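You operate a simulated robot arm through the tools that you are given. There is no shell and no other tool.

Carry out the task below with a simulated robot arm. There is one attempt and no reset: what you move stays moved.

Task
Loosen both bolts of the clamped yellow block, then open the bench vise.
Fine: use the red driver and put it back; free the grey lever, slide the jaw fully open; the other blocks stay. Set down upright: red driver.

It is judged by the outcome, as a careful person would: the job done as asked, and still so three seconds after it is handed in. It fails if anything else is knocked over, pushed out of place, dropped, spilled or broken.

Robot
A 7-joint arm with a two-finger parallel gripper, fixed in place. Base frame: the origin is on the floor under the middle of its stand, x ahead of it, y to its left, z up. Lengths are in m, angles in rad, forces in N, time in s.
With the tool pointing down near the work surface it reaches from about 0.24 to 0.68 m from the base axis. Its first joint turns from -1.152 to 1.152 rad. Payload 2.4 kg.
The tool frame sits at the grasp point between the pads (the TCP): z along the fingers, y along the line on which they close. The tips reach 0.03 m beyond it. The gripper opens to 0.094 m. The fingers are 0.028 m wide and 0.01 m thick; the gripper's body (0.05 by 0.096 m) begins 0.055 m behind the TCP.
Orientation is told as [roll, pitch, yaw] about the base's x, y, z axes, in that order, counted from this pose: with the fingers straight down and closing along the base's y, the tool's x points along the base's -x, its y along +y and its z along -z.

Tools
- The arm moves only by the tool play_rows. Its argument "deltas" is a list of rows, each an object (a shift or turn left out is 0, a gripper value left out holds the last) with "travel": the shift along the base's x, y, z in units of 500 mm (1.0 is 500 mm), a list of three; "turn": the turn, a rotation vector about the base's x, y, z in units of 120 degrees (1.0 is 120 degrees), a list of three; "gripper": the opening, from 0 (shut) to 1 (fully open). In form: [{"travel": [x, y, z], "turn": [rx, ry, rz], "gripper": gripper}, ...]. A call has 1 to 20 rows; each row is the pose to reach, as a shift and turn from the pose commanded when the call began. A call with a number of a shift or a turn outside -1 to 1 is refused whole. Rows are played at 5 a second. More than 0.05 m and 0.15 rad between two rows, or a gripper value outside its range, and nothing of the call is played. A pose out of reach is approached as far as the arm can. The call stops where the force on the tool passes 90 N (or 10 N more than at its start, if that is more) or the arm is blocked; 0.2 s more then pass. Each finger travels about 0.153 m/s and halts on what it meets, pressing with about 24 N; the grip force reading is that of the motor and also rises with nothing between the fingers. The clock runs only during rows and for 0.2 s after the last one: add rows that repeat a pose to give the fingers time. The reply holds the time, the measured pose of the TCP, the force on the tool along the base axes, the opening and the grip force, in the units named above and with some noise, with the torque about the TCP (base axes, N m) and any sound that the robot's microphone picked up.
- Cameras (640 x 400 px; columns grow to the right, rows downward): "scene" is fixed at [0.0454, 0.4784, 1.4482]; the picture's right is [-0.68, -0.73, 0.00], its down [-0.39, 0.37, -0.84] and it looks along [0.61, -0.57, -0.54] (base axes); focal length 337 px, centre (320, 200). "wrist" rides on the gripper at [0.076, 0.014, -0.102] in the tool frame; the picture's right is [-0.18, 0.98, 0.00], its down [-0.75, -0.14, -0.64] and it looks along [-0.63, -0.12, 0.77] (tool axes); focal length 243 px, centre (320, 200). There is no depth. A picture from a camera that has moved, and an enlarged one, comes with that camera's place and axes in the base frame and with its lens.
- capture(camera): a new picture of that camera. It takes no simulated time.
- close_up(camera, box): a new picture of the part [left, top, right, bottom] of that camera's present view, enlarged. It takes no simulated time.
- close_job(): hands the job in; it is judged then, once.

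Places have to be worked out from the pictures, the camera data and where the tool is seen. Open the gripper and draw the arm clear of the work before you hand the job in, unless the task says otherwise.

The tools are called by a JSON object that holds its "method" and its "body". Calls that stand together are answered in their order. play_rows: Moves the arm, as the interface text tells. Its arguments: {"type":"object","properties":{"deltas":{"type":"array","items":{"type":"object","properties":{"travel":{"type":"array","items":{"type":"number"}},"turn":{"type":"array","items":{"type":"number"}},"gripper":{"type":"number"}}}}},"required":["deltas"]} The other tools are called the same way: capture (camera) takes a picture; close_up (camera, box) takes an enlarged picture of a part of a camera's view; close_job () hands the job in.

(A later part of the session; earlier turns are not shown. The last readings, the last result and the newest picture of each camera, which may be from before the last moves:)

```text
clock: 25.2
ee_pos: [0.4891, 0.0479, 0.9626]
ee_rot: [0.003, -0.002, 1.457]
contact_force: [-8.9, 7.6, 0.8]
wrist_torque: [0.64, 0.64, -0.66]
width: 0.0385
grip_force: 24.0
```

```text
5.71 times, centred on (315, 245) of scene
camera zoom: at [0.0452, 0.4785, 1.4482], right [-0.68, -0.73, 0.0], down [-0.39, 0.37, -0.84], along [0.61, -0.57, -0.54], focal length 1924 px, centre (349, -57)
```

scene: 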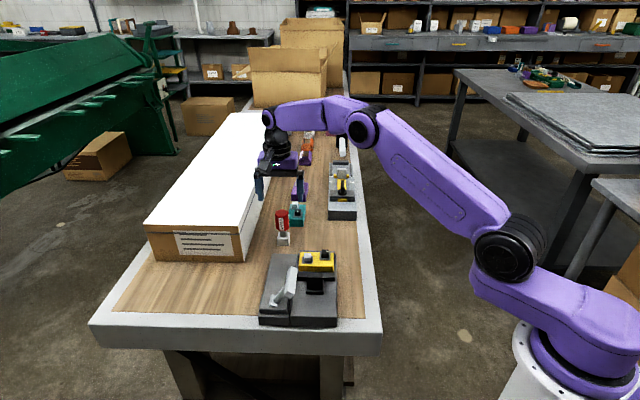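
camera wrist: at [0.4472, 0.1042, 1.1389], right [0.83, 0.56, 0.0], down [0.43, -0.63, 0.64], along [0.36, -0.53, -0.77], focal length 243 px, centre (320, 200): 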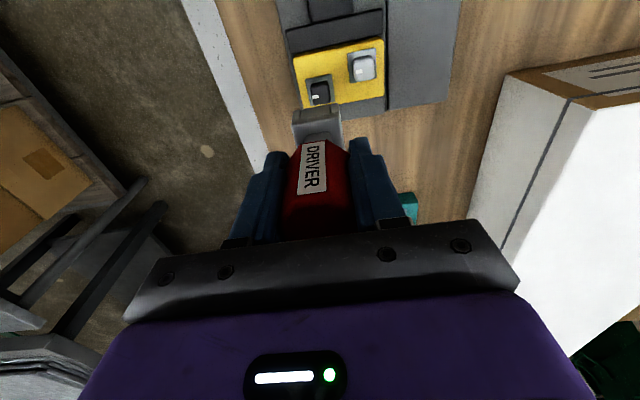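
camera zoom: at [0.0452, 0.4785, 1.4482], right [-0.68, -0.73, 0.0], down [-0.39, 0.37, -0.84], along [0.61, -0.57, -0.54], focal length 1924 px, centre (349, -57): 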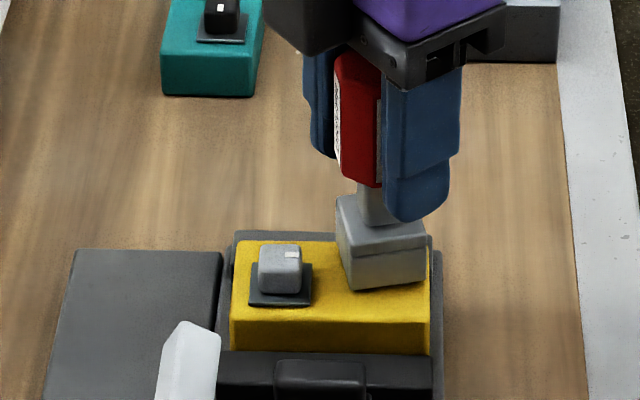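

Torque of about 1 Nm appeared and the grip widened slightly to 38.5 mm, so the bolt has reached its end stop and the handle began to twist in the pads. I turn back about 25° to unload it before lifting.

{"method": "play_rows", "body": {"deltas": [{"turn": [0, 0, -0.04]}, {"turn": [0, 0, -0.08]}, {"turn": [0, 0, -0.12]}, {"turn": [0, 0, -0.16]}, {"turn": [0, 0, -0.2]}, {"turn": [0, 0, -0.2]}]}}

{"method": "close_up", "body": {"camera": "scene", "box": [275, 210, 355, 280]}}

{"method": "close_up", "body": {"camera": "wrist", "box": [240, 50, 400, 200]}}

```text
clock: 26.6
ee_pos: [0.4894, 0.048, 0.9626]
ee_rot: [0.002, -0.001, 1.035]
contact_force: [-3.2, 1.4, -2.6]
wrist_torque: [0.07, 0.27, 0.04]
width: 0.039
grip_force: 24.5
```

```text
5.71 times, centred on (315, 245) of scene
camera zoom: at [0.0454, 0.4784, 1.4482], right [-0.68, -0.73, 0.0], down [-0.39, 0.37, -0.84], along [0.61, -0.57, -0.54], focal length 1924 px, centre (349, -57)
```

zoom: 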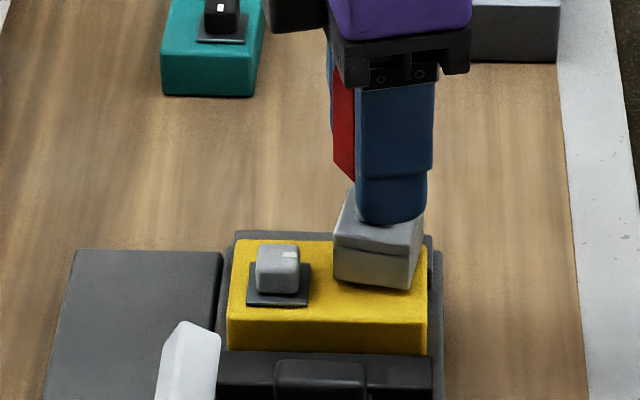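

```text
2.67 times, centred on (320, 125) of wrist
camera zoom: at [0.4379, -0.0124, 1.065], right [-0.75, 0.66, 0.0], down [0.51, 0.58, 0.64], along [0.42, 0.48, -0.77], focal length 647 px, centre (320, 400)
```

zoom: 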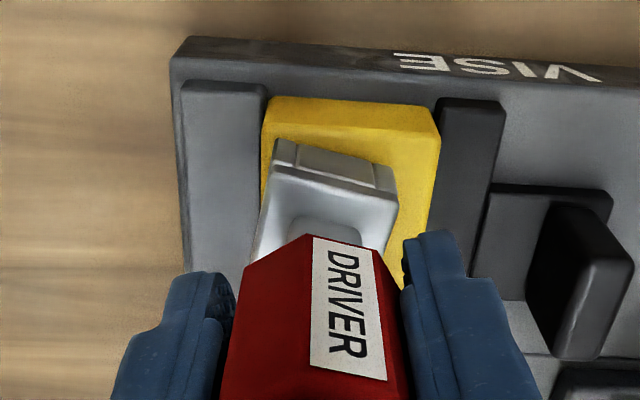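

The handle's corners now sit against the pads (39 mm), a poor grip. The driver stands on the bolt, so I lower it 1 mm onto its seat, open slightly, turn the gripper back 22.5° onto the flats and grip again.

{"method": "play_rows", "body": {"deltas": [{"travel": [0, 0, -0.002], "gripper": 0}, {"travel": [0, 0, -0.002], "gripper": 0.5}, {"travel": [0, 0, -0.002], "gripper": 0.55}, {"travel": [0, 0, -0.002], "gripper": 0.55}]}}

{"method": "close_up", "body": {"camera": "wrist", "box": [240, 50, 400, 200]}}

{"method": "close_up", "body": {"camera": "scene", "box": [275, 210, 355, 280]}}

```text
clock: 27.6
ee_pos: [0.49, 0.0474, 0.9619]
ee_rot: [0.0, 0.001, 1.036]
contact_force: [-0.1, 0.7, 0.4]
wrist_torque: [0.03, 0.0, 0.01]
width: 0.0517
grip_force: 0.0
```

```text
2.67 times, centred on (320, 125) of wrist
camera zoom: at [0.4385, -0.0126, 1.0643], right [-0.75, 0.66, 0.0], down [0.51, 0.58, 0.64], along [0.42, 0.48, -0.77], focal length 647 px, centre (320, 400)
```

zoom: 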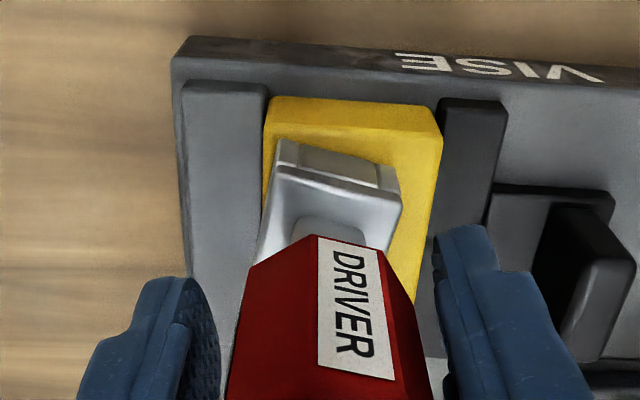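

```text
5.71 times, centred on (315, 245) of scene
camera zoom: at [0.0454, 0.4784, 1.4482], right [-0.68, -0.73, 0.0], down [-0.39, 0.37, -0.84], along [0.61, -0.57, -0.54], focal length 1924 px, centre (349, -57)
```

zoom: 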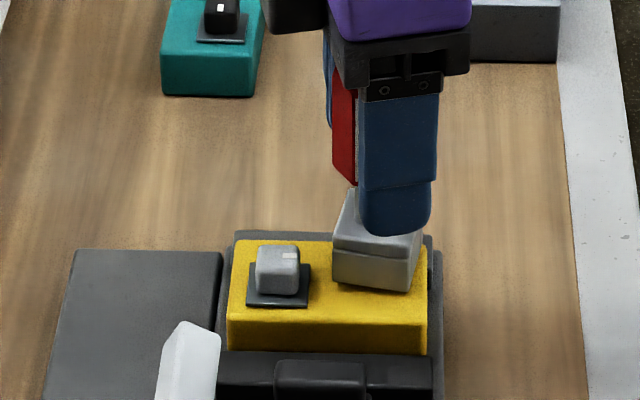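

The driver stands steady on the bolt while released. It is turned about 25° clockwise relative to the gripper, so I rotate the open gripper back by that amount and close on the flats.

{"method": "play_rows", "body": {"deltas": [{"turn": [0, 0, -0.05], "gripper": 0.55}, {"turn": [0, 0, -0.1], "gripper": 0.55}, {"turn": [0, 0, -0.15], "gripper": 0.55}, {"turn": [0, 0, -0.21], "gripper": 0.55}, {"turn": [0, 0, -0.21], "gripper": 0.55}, {"turn": [0, 0, -0.21], "gripper": 0}, {"turn": [0, 0, -0.21], "gripper": 0}, {"turn": [0, 0, -0.21], "gripper": 0}]}}

{"method": "close_up", "body": {"camera": "wrist", "box": [240, 50, 400, 200]}}

```text
clock: 29.4
ee_pos: [0.4896, 0.048, 0.9619]
ee_rot: [0.0, 0.0, 0.598]
contact_force: [-1.9, 1.2, 2.1]
wrist_torque: [-0.03, 0.09, -0.02]
width: 0.036
grip_force: 23.6
```

```text
2.67 times, centred on (320, 125) of wrist
camera zoom: at [0.4182, 0.0151, 1.0636], right [-0.4, 0.92, 0.0], down [0.7, 0.31, 0.64], along [0.59, 0.26, -0.77], focal length 647 px, centre (320, 400)
```

zoom: 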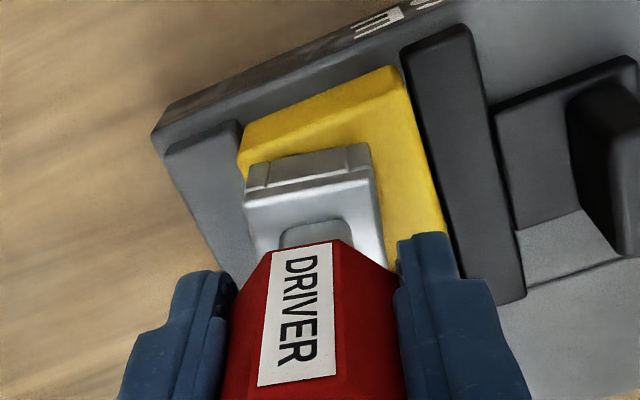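

The grip is back on the flats at 36 mm. I lift straight up clear of the bolt and look at its mark.

{"method": "play_rows", "body": {"deltas": [{"travel": [0, 0, 0.02], "gripper": 0}, {"travel": [0, 0, 0.05]}, {"travel": [0, 0, 0.09]}, {"travel": [0, 0, 0.12]}, {"travel": [0, 0, 0.15]}, {"travel": [0, 0, 0.15]}]}}

{"method": "close_up", "body": {"camera": "wrist", "box": [240, 20, 400, 140]}}

{"method": "close_up", "body": {"camera": "scene", "box": [275, 210, 355, 280]}}

```text
clock: 30.8
ee_pos: [0.4887, 0.0466, 1.0359]
ee_rot: [0.001, 0.001, 0.597]
contact_force: [-0.4, -0.5, -0.5]
wrist_torque: [0.0, 0.02, -0.02]
width: 0.0359
grip_force: 23.6
```

```text
3.33 times, centred on (320, 80) of wrist
camera zoom: at [0.4171, 0.0147, 1.1377], right [-0.4, 0.92, 0.0], down [0.7, 0.31, 0.64], along [0.59, 0.26, -0.77], focal length 809 px, centre (320, 600)
```

zoom: 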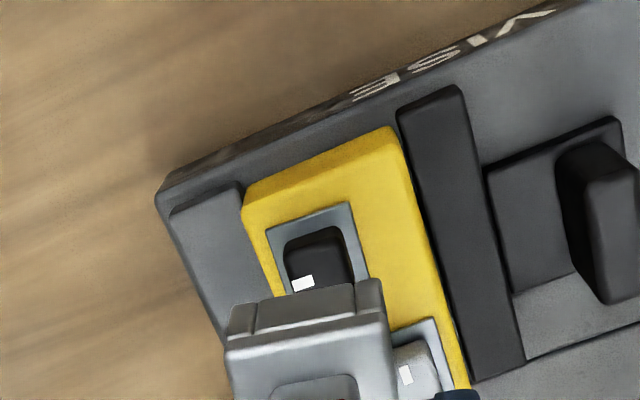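

```text
5.71 times, centred on (315, 245) of scene
camera zoom: at [0.0454, 0.4784, 1.4482], right [-0.68, -0.73, 0.0], down [-0.39, 0.37, -0.84], along [0.61, -0.57, -0.54], focal length 1924 px, centre (349, -57)
```

zoom: 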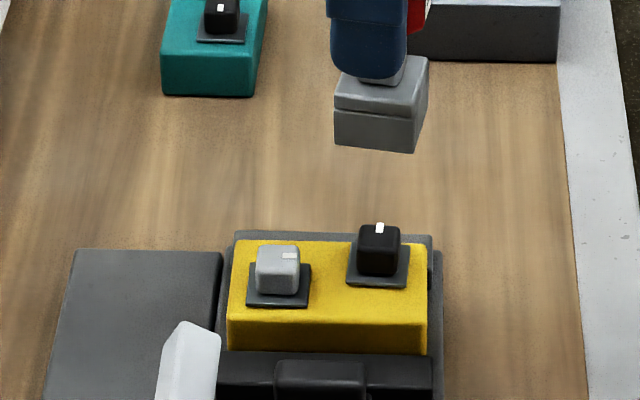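

The black bolt's mark has moved from the robot side to the far side, a clean 90° counter-clockwise turn, so it is loosened. The white bolt lies about (+19.8, +39.6) mm from the black one. I move above it while turning the driver back to yaw −0.785.

{"method": "play_rows", "body": {"deltas": [{"travel": [0, 0, 0], "turn": [0, 0, -0.05]}, {"travel": [0.004, 0.008, 0], "turn": [0, 0, -0.1]}, {"travel": [0.008, 0.016, 0], "turn": [0, 0, -0.16]}, {"travel": [0.012, 0.024, 0], "turn": [0, 0, -0.22]}, {"travel": [0.016, 0.032, 0], "turn": [0, 0, -0.28]}, {"travel": [0.02, 0.04, 0], "turn": [0, 0, -0.34]}, {"travel": [0.024, 0.048, 0], "turn": [0, 0, -0.4]}, {"travel": [0.028, 0.056, 0], "turn": [0, 0, -0.46]}, {"travel": [0.032, 0.064, 0], "turn": [0, 0, -0.52]}, {"travel": [0.036, 0.072, 0], "turn": [0, 0, -0.58]}, {"travel": [0.039, 0.0796, 0], "turn": [0, 0, -0.63]}, {"travel": [0.039, 0.0796, 0], "turn": [0, 0, -0.66]}, {"travel": [0.039, 0.0796, 0], "turn": [0, 0, -0.66]}]}}

{"method": "close_up", "body": {"camera": "wrist", "box": [240, 30, 400, 150]}}

{"method": "close_up", "body": {"camera": "scene", "box": [265, 200, 345, 280]}}

```text
clock: 33.6
ee_pos: [0.5098, 0.0873, 1.0377]
ee_rot: [0.001, 0.0, -0.786]
contact_force: [-0.4, 0.4, -1.3]
wrist_torque: [-0.01, -0.02, -0.03]
width: 0.0356
grip_force: 23.4
```

```text
3.33 times, centred on (320, 90) of wrist
camera zoom: at [0.4656, 0.1496, 1.1384], right [0.83, 0.56, 0.0], down [0.43, -0.63, 0.64], along [0.36, -0.53, -0.77], focal length 809 px, centre (320, 567)
```

zoom: 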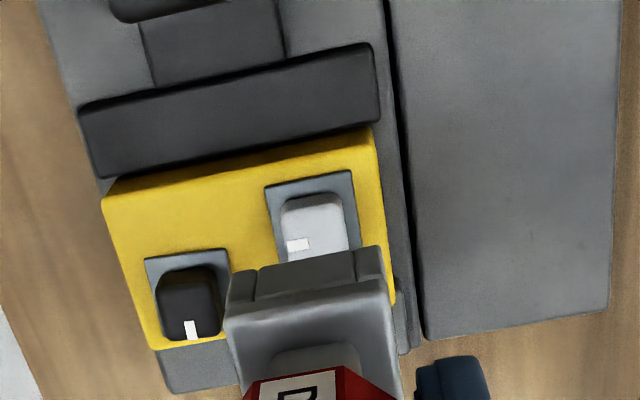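

```text
5.00 times, centred on (305, 240) of scene
camera zoom: at [0.0454, 0.4784, 1.4482], right [-0.68, -0.73, 0.0], down [-0.39, 0.37, -0.84], along [0.61, -0.57, -0.54], focal length 1683 px, centre (395, 0)
```

zoom: 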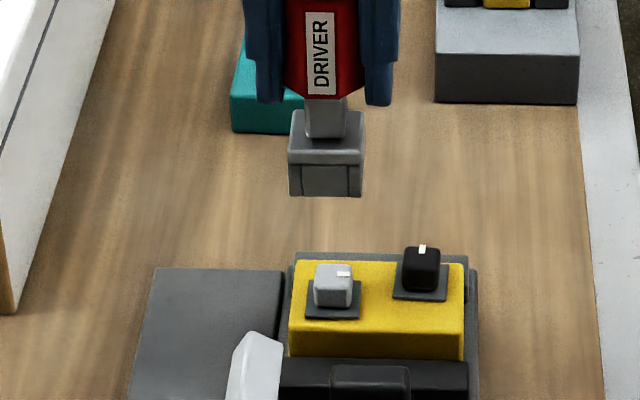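

The view shows the driver slightly off the white bolt: about 1.5 mm too far to the outside. I correct, drop to the same height I used for the black bolt's check, and compare the same view.

{"method": "play_rows", "body": {"deltas": [{"travel": [-0.0007, -0.0036, 0]}, {"travel": [-0.0007, -0.0036, -0.03]}, {"travel": [-0.0007, -0.0036, -0.055]}, {"travel": [-0.0007, -0.0036, -0.055]}]}}

{"method": "close_up", "body": {"camera": "wrist", "box": [260, 50, 400, 150]}}

{"method": "close_up", "body": {"camera": "scene", "box": [275, 200, 355, 270]}}

```text
clock: 34.6
ee_pos: [0.5084, 0.0877, 1.0075]
ee_rot: [0.0, 0.0, -0.785]
contact_force: [0.6, -0.6, -1.5]
wrist_torque: [-0.01, -0.04, 0.02]
width: 0.0357
grip_force: 23.9
```

```text
4.00 times, centred on (330, 100) of wrist
camera zoom: at [0.4644, 0.1491, 1.1098], right [0.83, 0.56, 0.0], down [0.43, -0.63, 0.64], along [0.36, -0.53, -0.77], focal length 970 px, centre (280, 600)
```

zoom: 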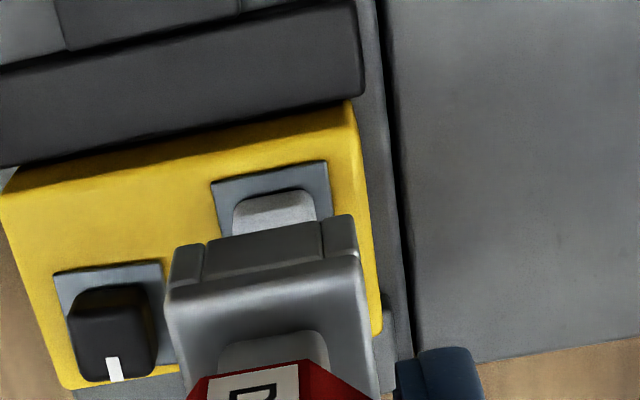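

```text
5.71 times, centred on (315, 235) of scene
camera zoom: at [0.0454, 0.4784, 1.4482], right [-0.68, -0.73, 0.0], down [-0.39, 0.37, -0.84], along [0.61, -0.57, -0.54], focal length 1924 px, centre (349, 0)
```

zoom: 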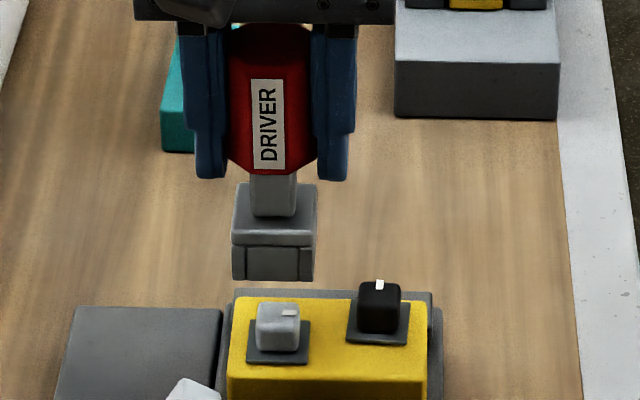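

Compared with the black bolt's successful position, only about 1 mm more correction toward the robot side is needed, and both cameras agree. I apply it and lower until the bolt should be just inside the cavity.

{"method": "play_rows", "body": {"deltas": [{"travel": [0.0003, -0.002, -0.02]}, {"travel": [0.0003, -0.002, -0.04]}, {"travel": [0.0003, -0.002, -0.055]}, {"travel": [0.0003, -0.002, -0.062]}, {"travel": [0.0003, -0.002, -0.067]}, {"travel": [0.0003, -0.002, -0.072]}, {"travel": [0.0003, -0.002, -0.072]}]}}

{"method": "close_up", "body": {"camera": "scene", "box": [275, 210, 355, 280]}}

```text
clock: 36.2
ee_pos: [0.5123, 0.0849, 0.9748]
ee_rot: [0.005, -0.006, -0.785]
contact_force: [-7.0, -5.2, 43.2]
wrist_torque: [0.0, 0.85, 0.11]
width: 0.0364
grip_force: 24.4
```

```text
5.71 times, centred on (315, 245) of scene
camera zoom: at [0.0445, 0.4781, 1.4484], right [-0.68, -0.73, 0.0], down [-0.39, 0.37, -0.84], along [0.62, -0.57, -0.54], focal length 1924 px, centre (349, -57)
```

zoom: 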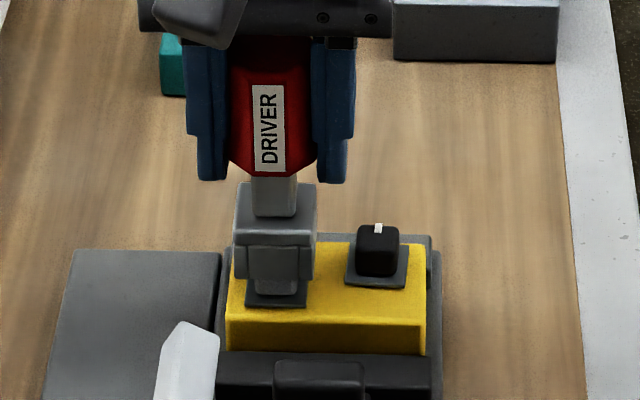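

It touched the bolt's top again (43 N), this time on the near wall of the socket, so the driver is about 2 mm too far along. I lift 8 mm, shift back 2 mm and retry.

{"method": "play_rows", "body": {"deltas": [{"travel": [0, 0, 0.016]}, {"travel": [-0.0028, 0.0028, 0.016]}, {"travel": [-0.0028, 0.0028, 0.016]}, {"travel": [-0.0028, 0.0028, 0.01]}, {"travel": [-0.0028, 0.0028, 0.005]}, {"travel": [-0.0028, 0.0028, 0.001]}, {"travel": [-0.0028, 0.0028, -0.001]}, {"travel": [-0.0028, 0.0028, -0.001]}]}}

{"method": "close_up", "body": {"camera": "scene", "box": [275, 210, 355, 280]}}

{"method": "close_up", "body": {"camera": "wrist", "box": [260, 50, 400, 150]}}

```text
clock: 38.0
ee_pos: [0.5073, 0.0862, 0.9715]
ee_rot: [0.0, -0.001, -0.785]
contact_force: [0.3, 0.5, -1.9]
wrist_torque: [-0.02, -0.02, -0.02]
width: 0.0359
grip_force: 23.9
```

```text
5.71 times, centred on (315, 245) of scene
camera zoom: at [0.0454, 0.4784, 1.4482], right [-0.68, -0.73, 0.0], down [-0.39, 0.37, -0.84], along [0.61, -0.57, -0.54], focal length 1924 px, centre (349, -57)
```

zoom: 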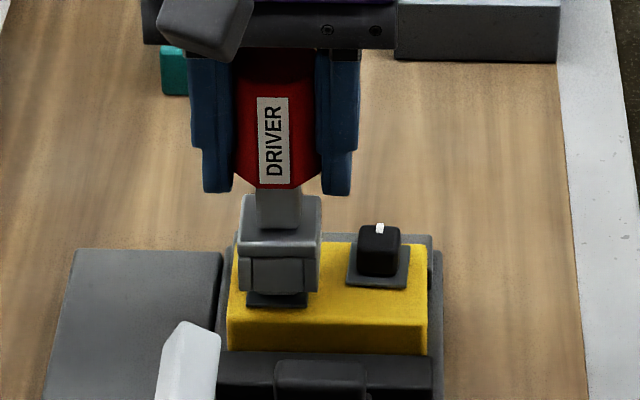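

```text
4.00 times, centred on (330, 100) of wrist
camera zoom: at [0.4633, 0.1484, 1.0736], right [0.83, 0.56, 0.0], down [0.43, -0.63, 0.64], along [0.36, -0.53, -0.77], focal length 970 px, centre (280, 600)
```

zoom: 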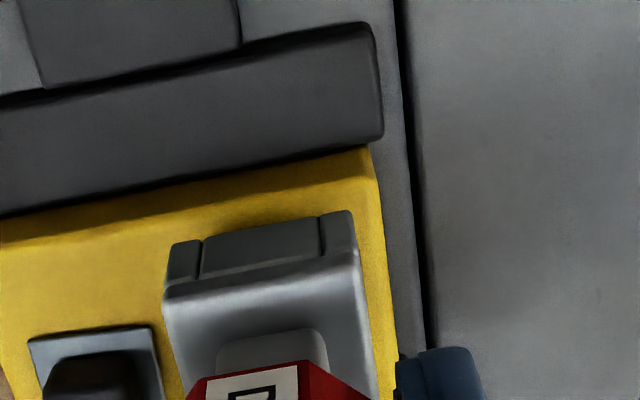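

There is no contact force at 0.972, so the white bolt is in the cavity. I lower on to the seat.

{"method": "play_rows", "body": {"deltas": [{"travel": [0, 0, -0.006]}, {"travel": [0, 0, -0.012]}, {"travel": [0, 0, -0.017]}, {"travel": [0, 0, -0.02]}, {"travel": [0, 0, -0.02]}]}}

{"method": "close_up", "body": {"camera": "scene", "box": [275, 210, 355, 280]}}

```text
clock: 39.2
ee_pos: [0.5077, 0.0866, 0.9629]
ee_rot: [-0.001, 0.0, -0.785]
contact_force: [1.5, -0.9, -0.9]
wrist_torque: [-0.03, -0.08, 0.02]
width: 0.036
grip_force: 24.0
```

```text
5.71 times, centred on (315, 245) of scene
camera zoom: at [0.0455, 0.4783, 1.4482], right [-0.68, -0.73, 0.0], down [-0.39, 0.37, -0.84], along [0.61, -0.57, -0.54], focal length 1924 px, centre (349, -57)
```

zoom: 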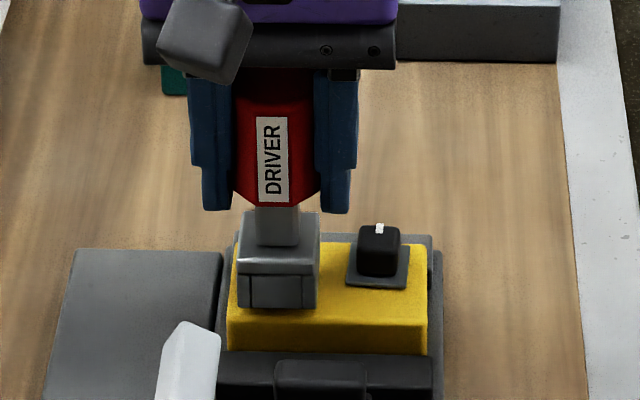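

The socket is seated on the white bolt with almost no load. I turn counter-clockwise about 84° first, then approach the stop in small steps.

{"method": "play_rows", "body": {"deltas": [{"turn": [0, 0, 0.05]}, {"turn": [0, 0, 0.1]}, {"turn": [0, 0, 0.15]}, {"turn": [0, 0, 0.2]}, {"turn": [0, 0, 0.25]}, {"turn": [0, 0, 0.3]}, {"turn": [0, 0, 0.35]}, {"turn": [0, 0, 0.4]}, {"turn": [0, 0, 0.45]}, {"turn": [0, 0, 0.5]}, {"turn": [0, 0, 0.55]}, {"turn": [0, 0, 0.6]}, {"turn": [0, 0, 0.65]}, {"turn": [0, 0, 0.7]}]}}

{"method": "play_rows", "body": {"deltas": [{"turn": [0, 0, 0.03]}, {"turn": [0, 0, 0.06]}]}}

{"method": "close_up", "body": {"camera": "scene", "box": [275, 210, 355, 280]}}

```text
clock: 42.2
ee_pos: [0.5077, 0.0853, 0.9624]
ee_rot: [0.001, -0.003, 0.684]
contact_force: [-1.3, 6.7, 0.7]
wrist_torque: [0.42, 0.07, -0.05]
width: 0.0357
grip_force: 23.8
```

```text
clock: 42.8
ee_pos: [0.5072, 0.0855, 0.9622]
ee_rot: [0.0, 0.001, 0.807]
contact_force: [0.0, 7.6, 0.3]
wrist_torque: [0.57, 0.07, -0.07]
width: 0.0359
grip_force: 24.0
```

```text
5.71 times, centred on (315, 245) of scene
camera zoom: at [0.0454, 0.4786, 1.4482], right [-0.68, -0.73, 0.0], down [-0.39, 0.37, -0.84], along [0.61, -0.57, -0.54], focal length 1924 px, centre (349, -57)
```

zoom: 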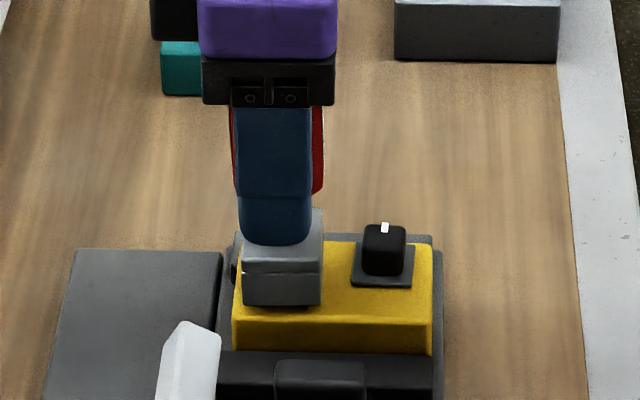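

Torque is still tiny at yaw 0.807. I go on in 3.5° steps toward the stop.

{"method": "play_rows", "body": {"deltas": [{"turn": [0, 0, 0.03]}, {"turn": [0, 0, 0.06]}]}}

{"method": "play_rows", "body": {"deltas": [{"turn": [0, 0, 0.025]}]}}

```text
clock: 43.4
ee_pos: [0.5075, 0.087, 0.9616]
ee_rot: [0.0, 0.001, 0.935]
contact_force: [-0.4, 6.0, 4.2]
wrist_torque: [0.48, 0.05, -0.03]
width: 0.036
grip_force: 24.1
```

```text
clock: 43.8
ee_pos: [0.5077, 0.0864, 0.962]
ee_rot: [0.003, -0.001, 0.983]
contact_force: [-0.4, 8.5, -0.2]
wrist_torque: [0.62, -0.02, -0.26]
width: 0.0358
grip_force: 24.3
```

A torque of −0.26 Nm shows at yaw 0.983, so the stop is close. I take two more small steps, one at a time.

{"method": "play_rows", "body": {"deltas": [{"turn": [0, 0, 0.02]}]}}

{"method": "play_rows", "body": {"deltas": [{"turn": [0, 0, 0.02]}]}}

```text
clock: 44.2
ee_pos: [0.5064, 0.0857, 0.9629]
ee_rot: [0.004, 0.001, 1.024]
contact_force: [-3.1, 6.8, -4.0]
wrist_torque: [0.63, 0.17, -0.67]
width: 0.036
grip_force: 23.7
```

```text
clock: 44.6
ee_pos: [0.5076, 0.0854, 0.9635]
ee_rot: [0.002, 0.002, 1.066]
contact_force: [-7.3, 5.2, 0.3]
wrist_torque: [0.46, 0.43, -1.08]
width: 0.0362
grip_force: 24.1
```

The torque rises steadily against a hard stop (−1.08 Nm), so the white bolt has made its full turn. I turn back to yaw 0.785 to centre the socket, then lift straight up.

{"method": "play_rows", "body": {"deltas": [{"turn": [0, 0, -0.045]}, {"turn": [0, 0, -0.09]}, {"turn": [0, 0, -0.135]}, {"turn": [0, 0, -0.135]}, {"travel": [0, 0, 0.02], "turn": [0, 0, -0.135]}, {"travel": [0, 0, 0.05], "turn": [0, 0, -0.135]}, {"travel": [0, 0, 0.09], "turn": [0, 0, -0.135]}, {"travel": [0, 0, 0.13], "turn": [0, 0, -0.135]}, {"travel": [0, 0, 0.16], "turn": [0, 0, -0.135]}, {"travel": [0, 0, 0.16], "turn": [0, 0, -0.135]}]}}

{"method": "close_up", "body": {"camera": "scene", "box": [275, 210, 355, 280]}}

{"method": "capture", "body": {"camera": "wrist"}}

```text
clock: 46.8
ee_pos: [0.506, 0.0857, 1.0442]
ee_rot: [-0.001, 0.0, 0.784]
contact_force: [0.9, 0.3, -0.6]
wrist_torque: [-0.01, -0.01, -0.04]
width: 0.0361
grip_force: 24.3
```

```text
5.71 times, centred on (315, 245) of scene
camera zoom: at [0.0454, 0.4784, 1.4482], right [-0.68, -0.73, 0.0], down [-0.39, 0.37, -0.84], along [0.61, -0.57, -0.54], focal length 1924 px, centre (349, -57)
```

zoom: 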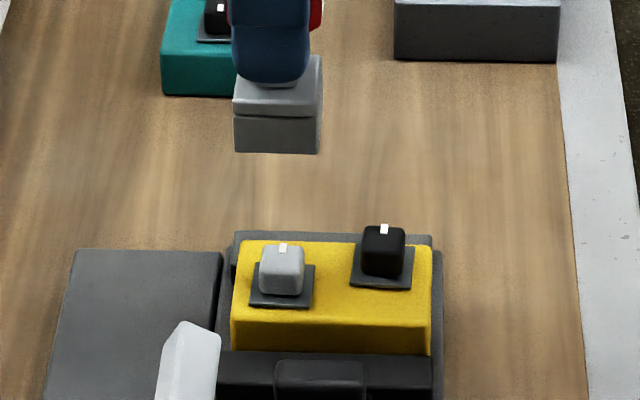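

```text
taken
camera wrist: at [0.4431, 0.0403, 1.145], right [-0.56, 0.83, 0.0], down [0.63, 0.43, 0.64], along [0.53, 0.36, -0.77], focal length 243 px, centre (320, 200)
```

wrist: 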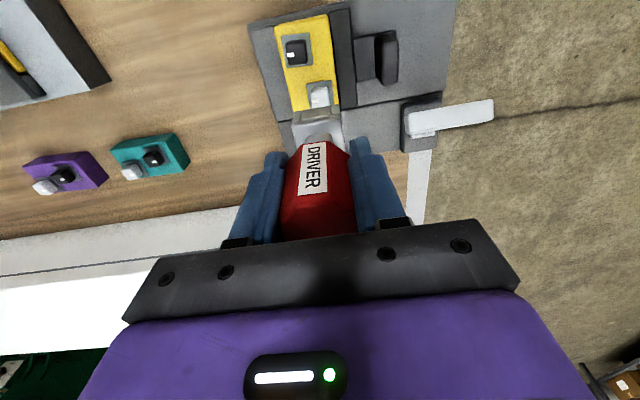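

Both marks now point to the far side, so both bolts are loosened. I carry the driver back above its original spot at (0.6655, 0.0402), turning it back to yaw −0.785 on the way.

{"method": "play_rows", "body": {"deltas": [{"travel": [0.0, 0.0, 0.01], "turn": [0, 0, -0.05]}, {"travel": [0.02, -0.006, 0.01], "turn": [0, 0, -0.1]}, {"travel": [0.05, -0.015, 0.01], "turn": [0, 0, -0.16]}, {"travel": [0.08, -0.0234, 0.01], "turn": [0, 0, -0.22]}, {"travel": [0.11, -0.0322, 0.01], "turn": [0, 0, -0.28]}, {"travel": [0.14, -0.041, 0.01], "turn": [0, 0, -0.34]}, {"travel": [0.17, -0.0498, 0.01], "turn": [0, 0, -0.4]}, {"travel": [0.2, -0.0586, 0.01], "turn": [0, 0, -0.46]}, {"travel": [0.23, -0.0674, 0.01], "turn": [0, 0, -0.52]}, {"travel": [0.26, -0.0762, 0.01], "turn": [0, 0, -0.58]}, {"travel": [0.29, -0.085, 0.01], "turn": [0, 0, -0.64]}, {"travel": [0.3153, -0.0924, 0.0], "turn": [0, 0, -0.7]}, {"travel": [0.3153, -0.0924, 0.0], "turn": [0, 0, -0.75]}, {"travel": [0.3153, -0.0924, 0.0], "turn": [0, 0, -0.75]}]}}

{"method": "capture", "body": {"camera": "wrist"}}

{"method": "close_up", "body": {"camera": "scene", "box": [240, 130, 340, 250]}}

```text
clock: 49.8
ee_pos: [0.6658, 0.0397, 1.0425]
ee_rot: [-0.001, 0.0, -0.787]
contact_force: [0.1, -0.5, -1.0]
wrist_torque: [-0.02, 0.04, 0.03]
width: 0.0361
grip_force: 24.0
```

```text
taken
camera wrist: at [0.6219, 0.1022, 1.1444], right [0.83, 0.56, 0.0], down [0.43, -0.63, 0.64], along [0.36, -0.53, -0.77], focal length 243 px, centre (320, 200)
```

wrist: 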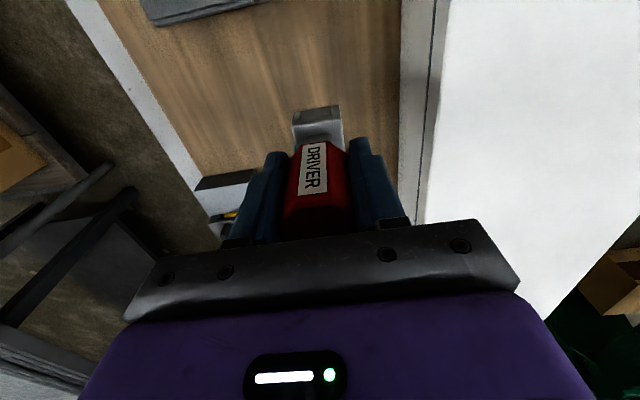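

```text
3.33 times, centred on (290, 190) of scene
camera zoom: at [0.0454, 0.4784, 1.4482], right [-0.68, -0.73, 0.0], down [-0.39, 0.37, -0.84], along [0.61, -0.57, -0.54], focal length 1122 px, centre (420, 233)
```

zoom: 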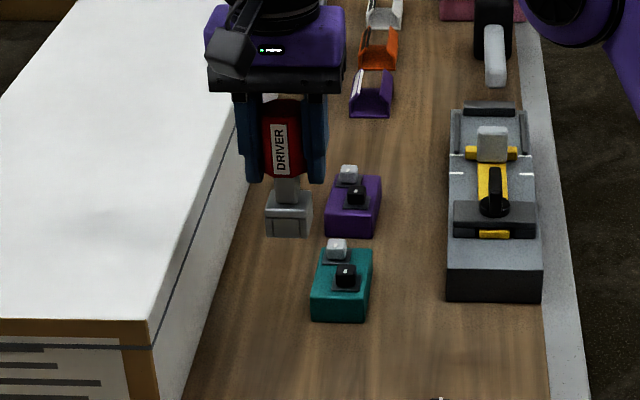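

The driver is back above its spot, hanging exactly as it did after I first lifted it. I lower it to about 4 mm above the table.

{"method": "play_rows", "body": {"deltas": [{"travel": [0, 0, -0.04]}, {"travel": [0, 0, -0.08]}, {"travel": [0, 0, -0.12]}, {"travel": [0, 0, -0.16]}, {"travel": [0, 0, -0.2]}, {"travel": [0, 0, -0.235]}, {"travel": [0, 0, -0.265]}, {"travel": [0, 0, -0.285]}, {"travel": [0, 0, -0.288]}, {"travel": [0, 0, -0.288]}]}}

{"method": "close_up", "body": {"camera": "scene", "box": [240, 150, 340, 250]}}

```text
clock: 52.0
ee_pos: [0.6653, 0.0395, 0.8975]
ee_rot: [0.001, -0.001, -0.785]
contact_force: [-0.1, -0.2, -1.5]
wrist_torque: [-0.01, 0.02, 0.0]
width: 0.036
grip_force: 24.3
```

```text
4.00 times, centred on (290, 200) of scene
camera zoom: at [0.0454, 0.4784, 1.4482], right [-0.68, -0.73, 0.0], down [-0.39, 0.37, -0.84], along [0.61, -0.57, -0.54], focal length 1346 px, centre (440, 200)
```

zoom: 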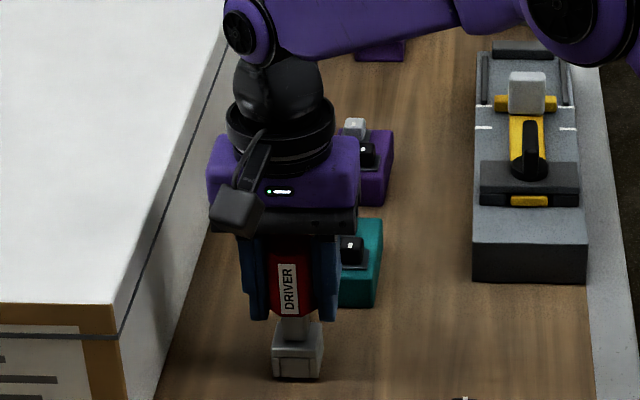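

There is no contact yet at 0.8975. I lower 1 mm at a time to feel the table.

{"method": "play_rows", "body": {"deltas": [{"travel": [0, 0, -0.002]}, {"travel": [0, 0, -0.004]}, {"travel": [0, 0, -0.004]}]}}

{"method": "play_rows", "body": {"deltas": [{"travel": [0, 0, -0.002]}, {"travel": [0, 0, -0.002]}]}}

{"method": "play_rows", "body": {"deltas": [{"travel": [0, 0, -0.002]}, {"travel": [0, 0, -0.002]}]}}

```text
clock: 52.8
ee_pos: [0.6658, 0.0376, 0.8953]
ee_rot: [0.001, 0.0, -0.786]
contact_force: [1.2, -0.1, -1.1]
wrist_torque: [-0.06, -0.01, 0.01]
width: 0.036
grip_force: 24.0
```

```text
clock: 53.4
ee_pos: [0.6651, 0.0382, 0.8955]
ee_rot: [-0.001, 0.001, -0.786]
contact_force: [0.0, -0.5, -1.6]
wrist_torque: [-0.01, 0.03, -0.01]
width: 0.0358
grip_force: 23.8
```

```text
clock: 54.0
ee_pos: [0.666, 0.0388, 0.8954]
ee_rot: [0.0, 0.001, -0.785]
contact_force: [0.3, -0.3, -1.7]
wrist_torque: [-0.01, 0.01, 0.0]
width: 0.0359
grip_force: 24.1
```

Still only the driver's own weight is felt. I continue down in 1 mm steps.

{"method": "play_rows", "body": {"deltas": [{"travel": [0, 0, -0.002]}, {"travel": [0, 0, -0.002]}]}}

{"method": "play_rows", "body": {"deltas": [{"travel": [0, 0, -0.002]}, {"travel": [0, 0, -0.002]}]}}

{"method": "close_up", "body": {"camera": "scene", "box": [260, 200, 320, 250]}}

```text
clock: 54.6
ee_pos: [0.6655, 0.0391, 0.8938]
ee_rot: [0.0, 0.001, -0.786]
contact_force: [-0.5, 0.0, -1.6]
wrist_torque: [0.02, -0.02, -0.02]
width: 0.0358
grip_force: 24.0
```

```text
clock: 55.2
ee_pos: [0.6648, 0.0394, 0.8933]
ee_rot: [0.0, 0.001, -0.786]
contact_force: [-0.7, 0.7, 3.6]
wrist_torque: [-0.16, 0.05, -0.01]
width: 0.0359
grip_force: 24.2
```

```text
8.00 times, centred on (290, 225) of scene
camera zoom: at [0.0453, 0.4783, 1.4483], right [-0.68, -0.73, 0.0], down [-0.39, 0.37, -0.84], along [0.61, -0.57, -0.54], focal length 2693 px, centre (560, 0)
```

zoom: 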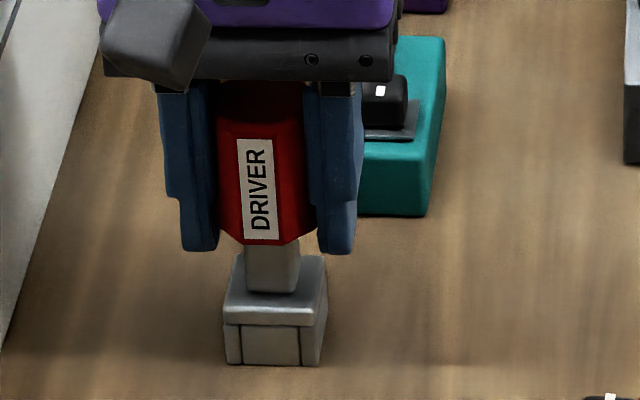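

The force changed to +3.6 N, so the driver's base is on the table. I open the fingers gently and check that it stands.

{"method": "play_rows", "body": {"deltas": [{"gripper": 0.4}, {"gripper": 0.45}, {"gripper": 0.55}, {"gripper": 0.65}, {"gripper": 0.65}]}}

{"method": "capture", "body": {"camera": "wrist"}}

{"method": "close_up", "body": {"camera": "scene", "box": [260, 200, 320, 250]}}

```text
clock: 56.4
ee_pos: [0.6655, 0.0396, 0.8915]
ee_rot: [0.001, -0.001, -0.785]
contact_force: [0.0, 0.3, -0.6]
wrist_torque: [-0.01, 0.01, 0.0]
width: 0.0614
grip_force: 0.0
```

```text
taken
camera wrist: at [0.6202, 0.1019, 0.9942], right [0.83, 0.56, 0.0], down [0.43, -0.63, 0.64], along [0.36, -0.53, -0.77], focal length 243 px, centre (320, 200)
```

wrist: 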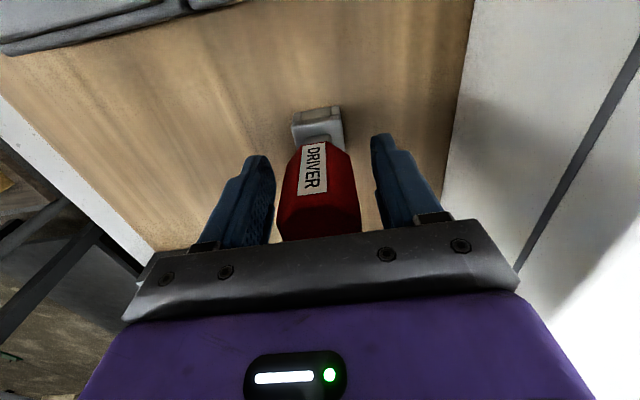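

```text
8.00 times, centred on (290, 225) of scene
camera zoom: at [0.0454, 0.4784, 1.4482], right [-0.68, -0.73, 0.0], down [-0.39, 0.37, -0.84], along [0.61, -0.57, -0.54], focal length 2693 px, centre (560, 0)
```

zoom: 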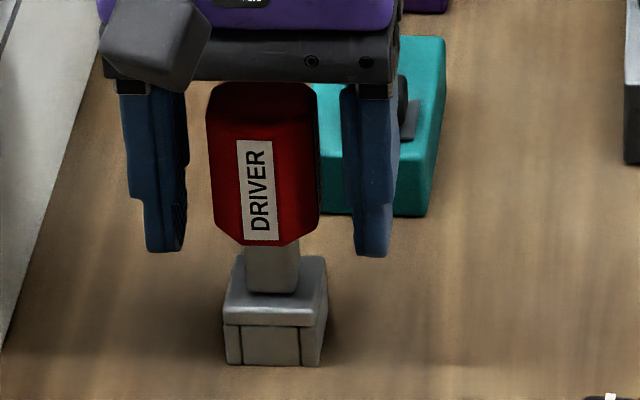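

The driver stands upright on its spot. I raise the open gripper straight off it, then move over to view the lever from the bench's near end.

{"method": "play_rows", "body": {"deltas": [{"travel": [0, 0, 0.05], "gripper": 0.65}, {"travel": [0, 0, 0.11]}, {"travel": [0, 0, 0.18]}, {"travel": [0, 0, 0.25]}, {"travel": [0, 0, 0.33]}, {"travel": [0, 0, 0.4]}, {"travel": [-0.05, 0.04, 0.42]}, {"travel": [-0.11, 0.09, 0.42]}, {"travel": [-0.17, 0.14, 0.42]}, {"travel": [-0.23, 0.19, 0.42]}, {"travel": [-0.29, 0.24, 0.42]}, {"travel": [-0.35, 0.29, 0.42]}, {"travel": [-0.41, 0.34, 0.42]}, {"travel": [-0.468, 0.384, 0.42]}, {"travel": [-0.468, 0.384, 0.42]}]}}

{"method": "capture", "body": {"camera": "wrist"}}

{"method": "close_up", "body": {"camera": "scene", "box": [250, 200, 350, 330]}}

```text
clock: 59.6
ee_pos: [0.4317, 0.2341, 1.1012]
ee_rot: [-0.001, 0.0, -0.784]
contact_force: [0.1, 0.8, -0.3]
wrist_torque: [-0.02, 0.0, 0.0]
width: 0.0611
grip_force: 0.1
```

```text
taken
camera wrist: at [0.3868, 0.2967, 1.2032], right [0.83, 0.56, 0.0], down [0.43, -0.63, 0.64], along [0.36, -0.53, -0.77], focal length 243 px, centre (320, 200)
```

wrist: 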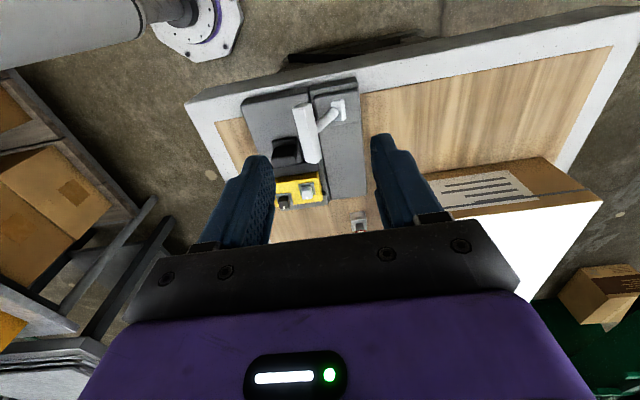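

```text
3.08 times, centred on (300, 265) of scene
camera zoom: at [0.0454, 0.4784, 1.4482], right [-0.68, -0.73, 0.0], down [-0.39, 0.37, -0.84], along [0.61, -0.57, -0.54], focal length 1036 px, centre (382, 0)
```

zoom: 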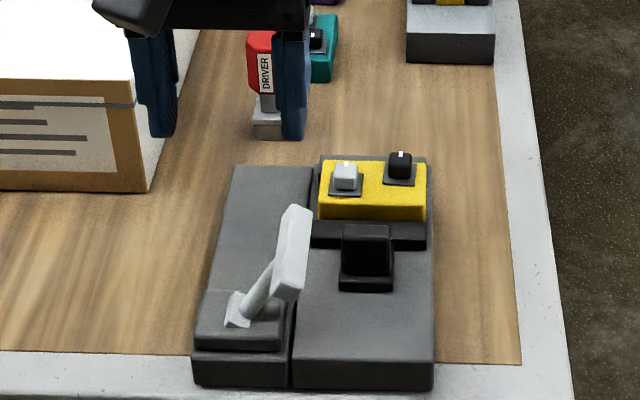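

I enlarge the lever and jaw in the wrist view.

{"method": "close_up", "body": {"camera": "wrist", "box": [230, 70, 380, 210]}}

{"method": "close_up", "body": {"camera": "wrist", "box": [280, 80, 370, 170]}}

{"method": "close_up", "body": {"camera": "scene", "box": [255, 255, 325, 325]}}

```text
2.86 times, centred on (305, 140) of wrist
camera zoom: at [0.3868, 0.2967, 1.2032], right [0.83, 0.56, 0.0], down [0.43, -0.63, 0.64], along [0.36, -0.53, -0.77], focal length 693 px, centre (363, 371)
```

zoom: 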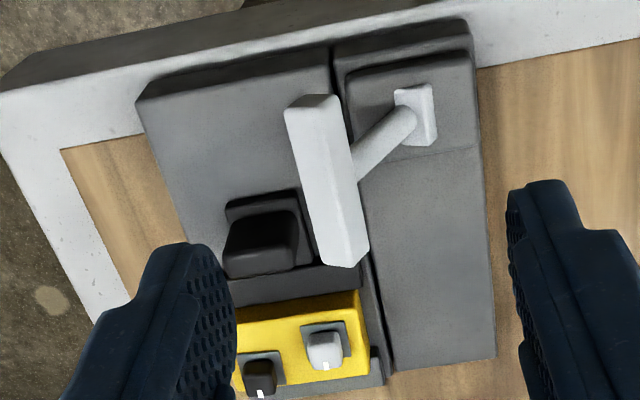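

```text
4.44 times, centred on (325, 125) of wrist
camera zoom: at [0.3868, 0.2967, 1.2032], right [0.83, 0.56, 0.0], down [0.43, -0.63, 0.64], along [0.36, -0.53, -0.77], focal length 1078 px, centre (298, 533)
```

zoom: 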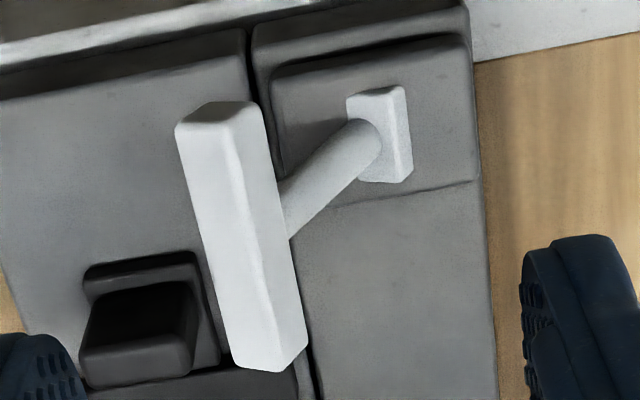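

```text
5.71 times, centred on (290, 290) of scene
camera zoom: at [0.0454, 0.4784, 1.4482], right [-0.68, -0.73, 0.0], down [-0.39, 0.37, -0.84], along [0.61, -0.57, -0.54], focal length 1924 px, centre (491, -314)
```

zoom: 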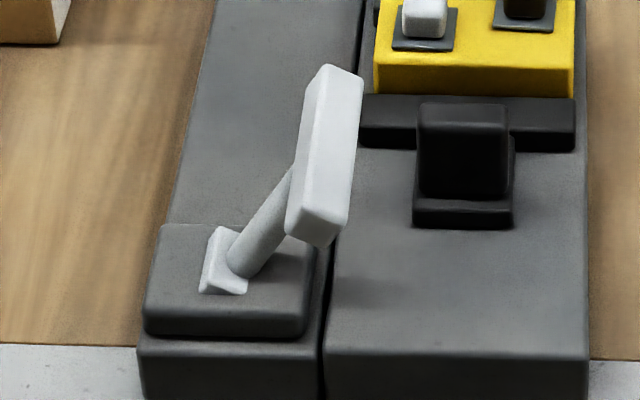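

The lever is hinged along the vise's length: its bar leans toward the vise at about T=0.445 across the bench, with the pivot at 0.487. I close the fingers and lower them just beside the bar on the vise side, so I can push it over outward.

{"method": "play_rows", "body": {"deltas": [{"travel": [-0.006, -0.035, 0], "gripper": 0}, {"travel": [-0.012, -0.07, 0], "gripper": 0}, {"travel": [-0.018, -0.105, 0], "gripper": 0}, {"travel": [-0.023, -0.139, 0], "gripper": 0}, {"travel": [-0.023, -0.139, -0.07], "gripper": 0}, {"travel": [-0.023, -0.139, -0.14], "gripper": 0}, {"travel": [-0.023, -0.139, -0.2], "gripper": 0}, {"travel": [-0.023, -0.139, -0.2], "gripper": 0}]}}

{"method": "capture", "body": {"camera": "wrist"}}

{"method": "close_up", "body": {"camera": "scene", "box": [240, 200, 350, 330]}}

```text
clock: 61.4
ee_pos: [0.421, 0.1626, 1.0017]
ee_rot: [0.0, 0.0, -0.786]
contact_force: [0.2, 0.3, -0.3]
wrist_torque: [-0.04, -0.01, 0.01]
width: 0.0
grip_force: 23.8
```

```text
taken
camera wrist: at [0.3752, 0.2244, 1.1036], right [0.83, 0.56, 0.0], down [0.43, -0.63, 0.64], along [0.36, -0.53, -0.77], focal length 243 px, centre (320, 200)
```

wrist: 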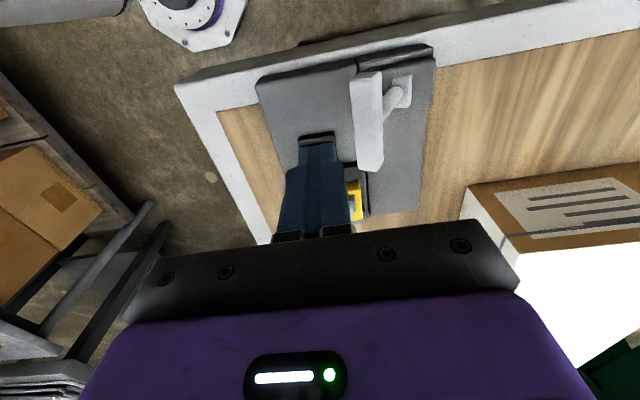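

```text
3.08 times, centred on (295, 265) of scene
camera zoom: at [0.0454, 0.4784, 1.4482], right [-0.68, -0.73, 0.0], down [-0.39, 0.37, -0.84], along [0.61, -0.57, -0.54], focal length 1036 px, centre (397, 0)
```

zoom: 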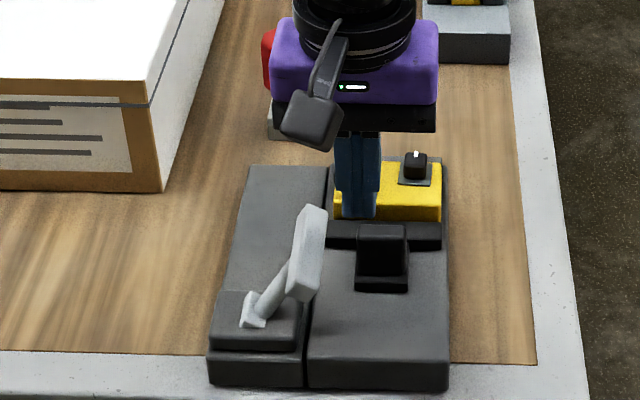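

The closed fingertips are above clear vise surface between the jaw post and the bar. I lower them beside the bar to a tip height of about 0.893.

{"method": "play_rows", "body": {"deltas": [{"travel": [0, 0, -0.04], "gripper": 0}, {"travel": [0, 0, -0.08]}, {"travel": [0, 0, -0.12]}, {"travel": [0, 0, -0.15]}, {"travel": [0, 0, -0.158]}, {"travel": [0, 0, -0.158]}]}}

{"method": "capture", "body": {"camera": "wrist"}}

{"method": "close_up", "body": {"camera": "scene", "box": [250, 230, 340, 330]}}

```text
clock: 62.8
ee_pos: [0.421, 0.1622, 0.9229]
ee_rot: [0.001, 0.001, -0.786]
contact_force: [-1.1, 0.4, -0.9]
wrist_torque: [-0.02, 0.0, 0.01]
width: 0.0002
grip_force: 23.5
```

```text
taken
camera wrist: at [0.3764, 0.224, 1.0249], right [0.83, 0.56, 0.0], down [0.43, -0.63, 0.64], along [0.36, -0.53, -0.77], focal length 243 px, centre (320, 200)
```

wrist: 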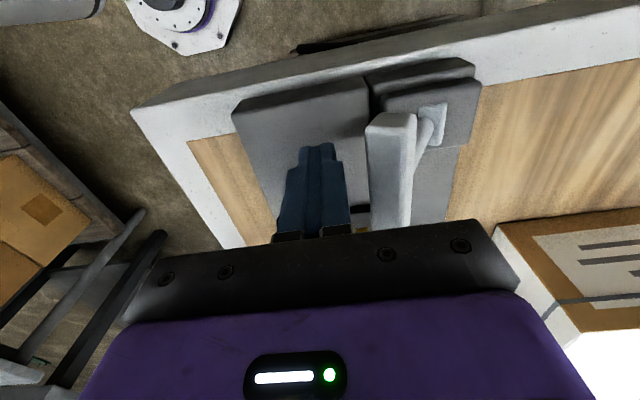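

```text
4.00 times, centred on (295, 280) of scene
camera zoom: at [0.0454, 0.4784, 1.4482], right [-0.68, -0.73, 0.0], down [-0.39, 0.37, -0.84], along [0.61, -0.57, -0.54], focal length 1346 px, centre (420, -120)
```

zoom: 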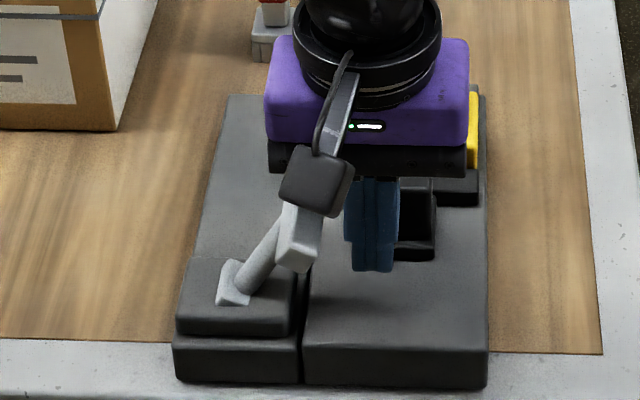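

The fingers are beside the bar with a clear gap. I push outward (+x, +y) in 5 mm rows and watch the force.

{"method": "play_rows", "body": {"deltas": [{"travel": [0.0071, 0.0071, 0], "gripper": 0}, {"travel": [0.0141, 0.0141, 0]}, {"travel": [0.0212, 0.0212, 0]}, {"travel": [0.0283, 0.0283, 0]}]}}

{"method": "close_up", "body": {"camera": "scene", "box": [250, 230, 340, 330]}}

{"method": "capture", "body": {"camera": "wrist"}}

```text
clock: 63.8
ee_pos: [0.434, 0.1747, 0.9227]
ee_rot: [-0.001, 0.0, -0.785]
contact_force: [-2.7, -1.4, 1.9]
wrist_torque: [0.02, -0.07, -0.01]
width: 0.0
grip_force: 23.8
```

```text
4.00 times, centred on (295, 280) of scene
camera zoom: at [0.0453, 0.4783, 1.4483], right [-0.68, -0.73, 0.0], down [-0.39, 0.37, -0.84], along [0.61, -0.57, -0.54], focal length 1346 px, centre (420, -120)
```

zoom: 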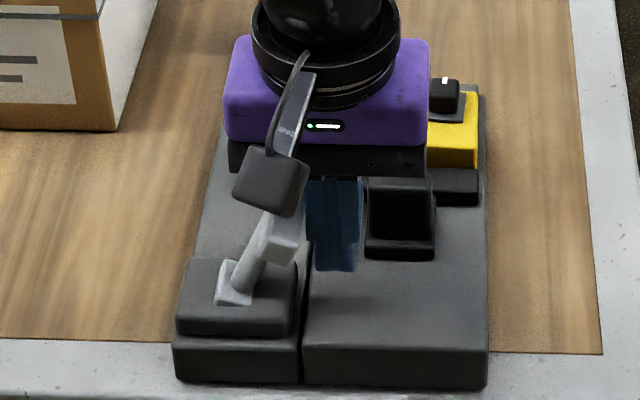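

```text
taken
camera wrist: at [0.39, 0.2377, 1.0244], right [0.83, 0.56, 0.0], down [0.43, -0.63, 0.64], along [0.36, -0.53, -0.77], focal length 243 px, centre (320, 200)
```

wrist: 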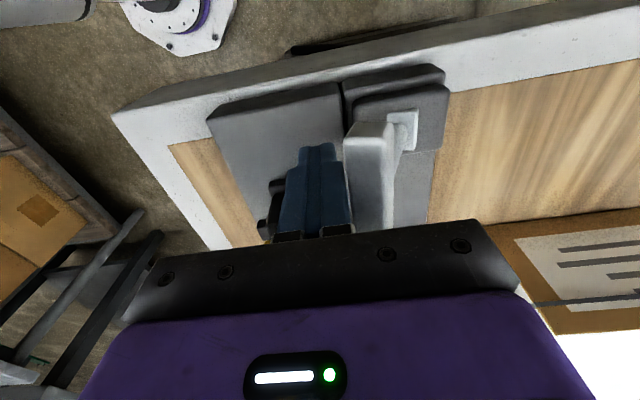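

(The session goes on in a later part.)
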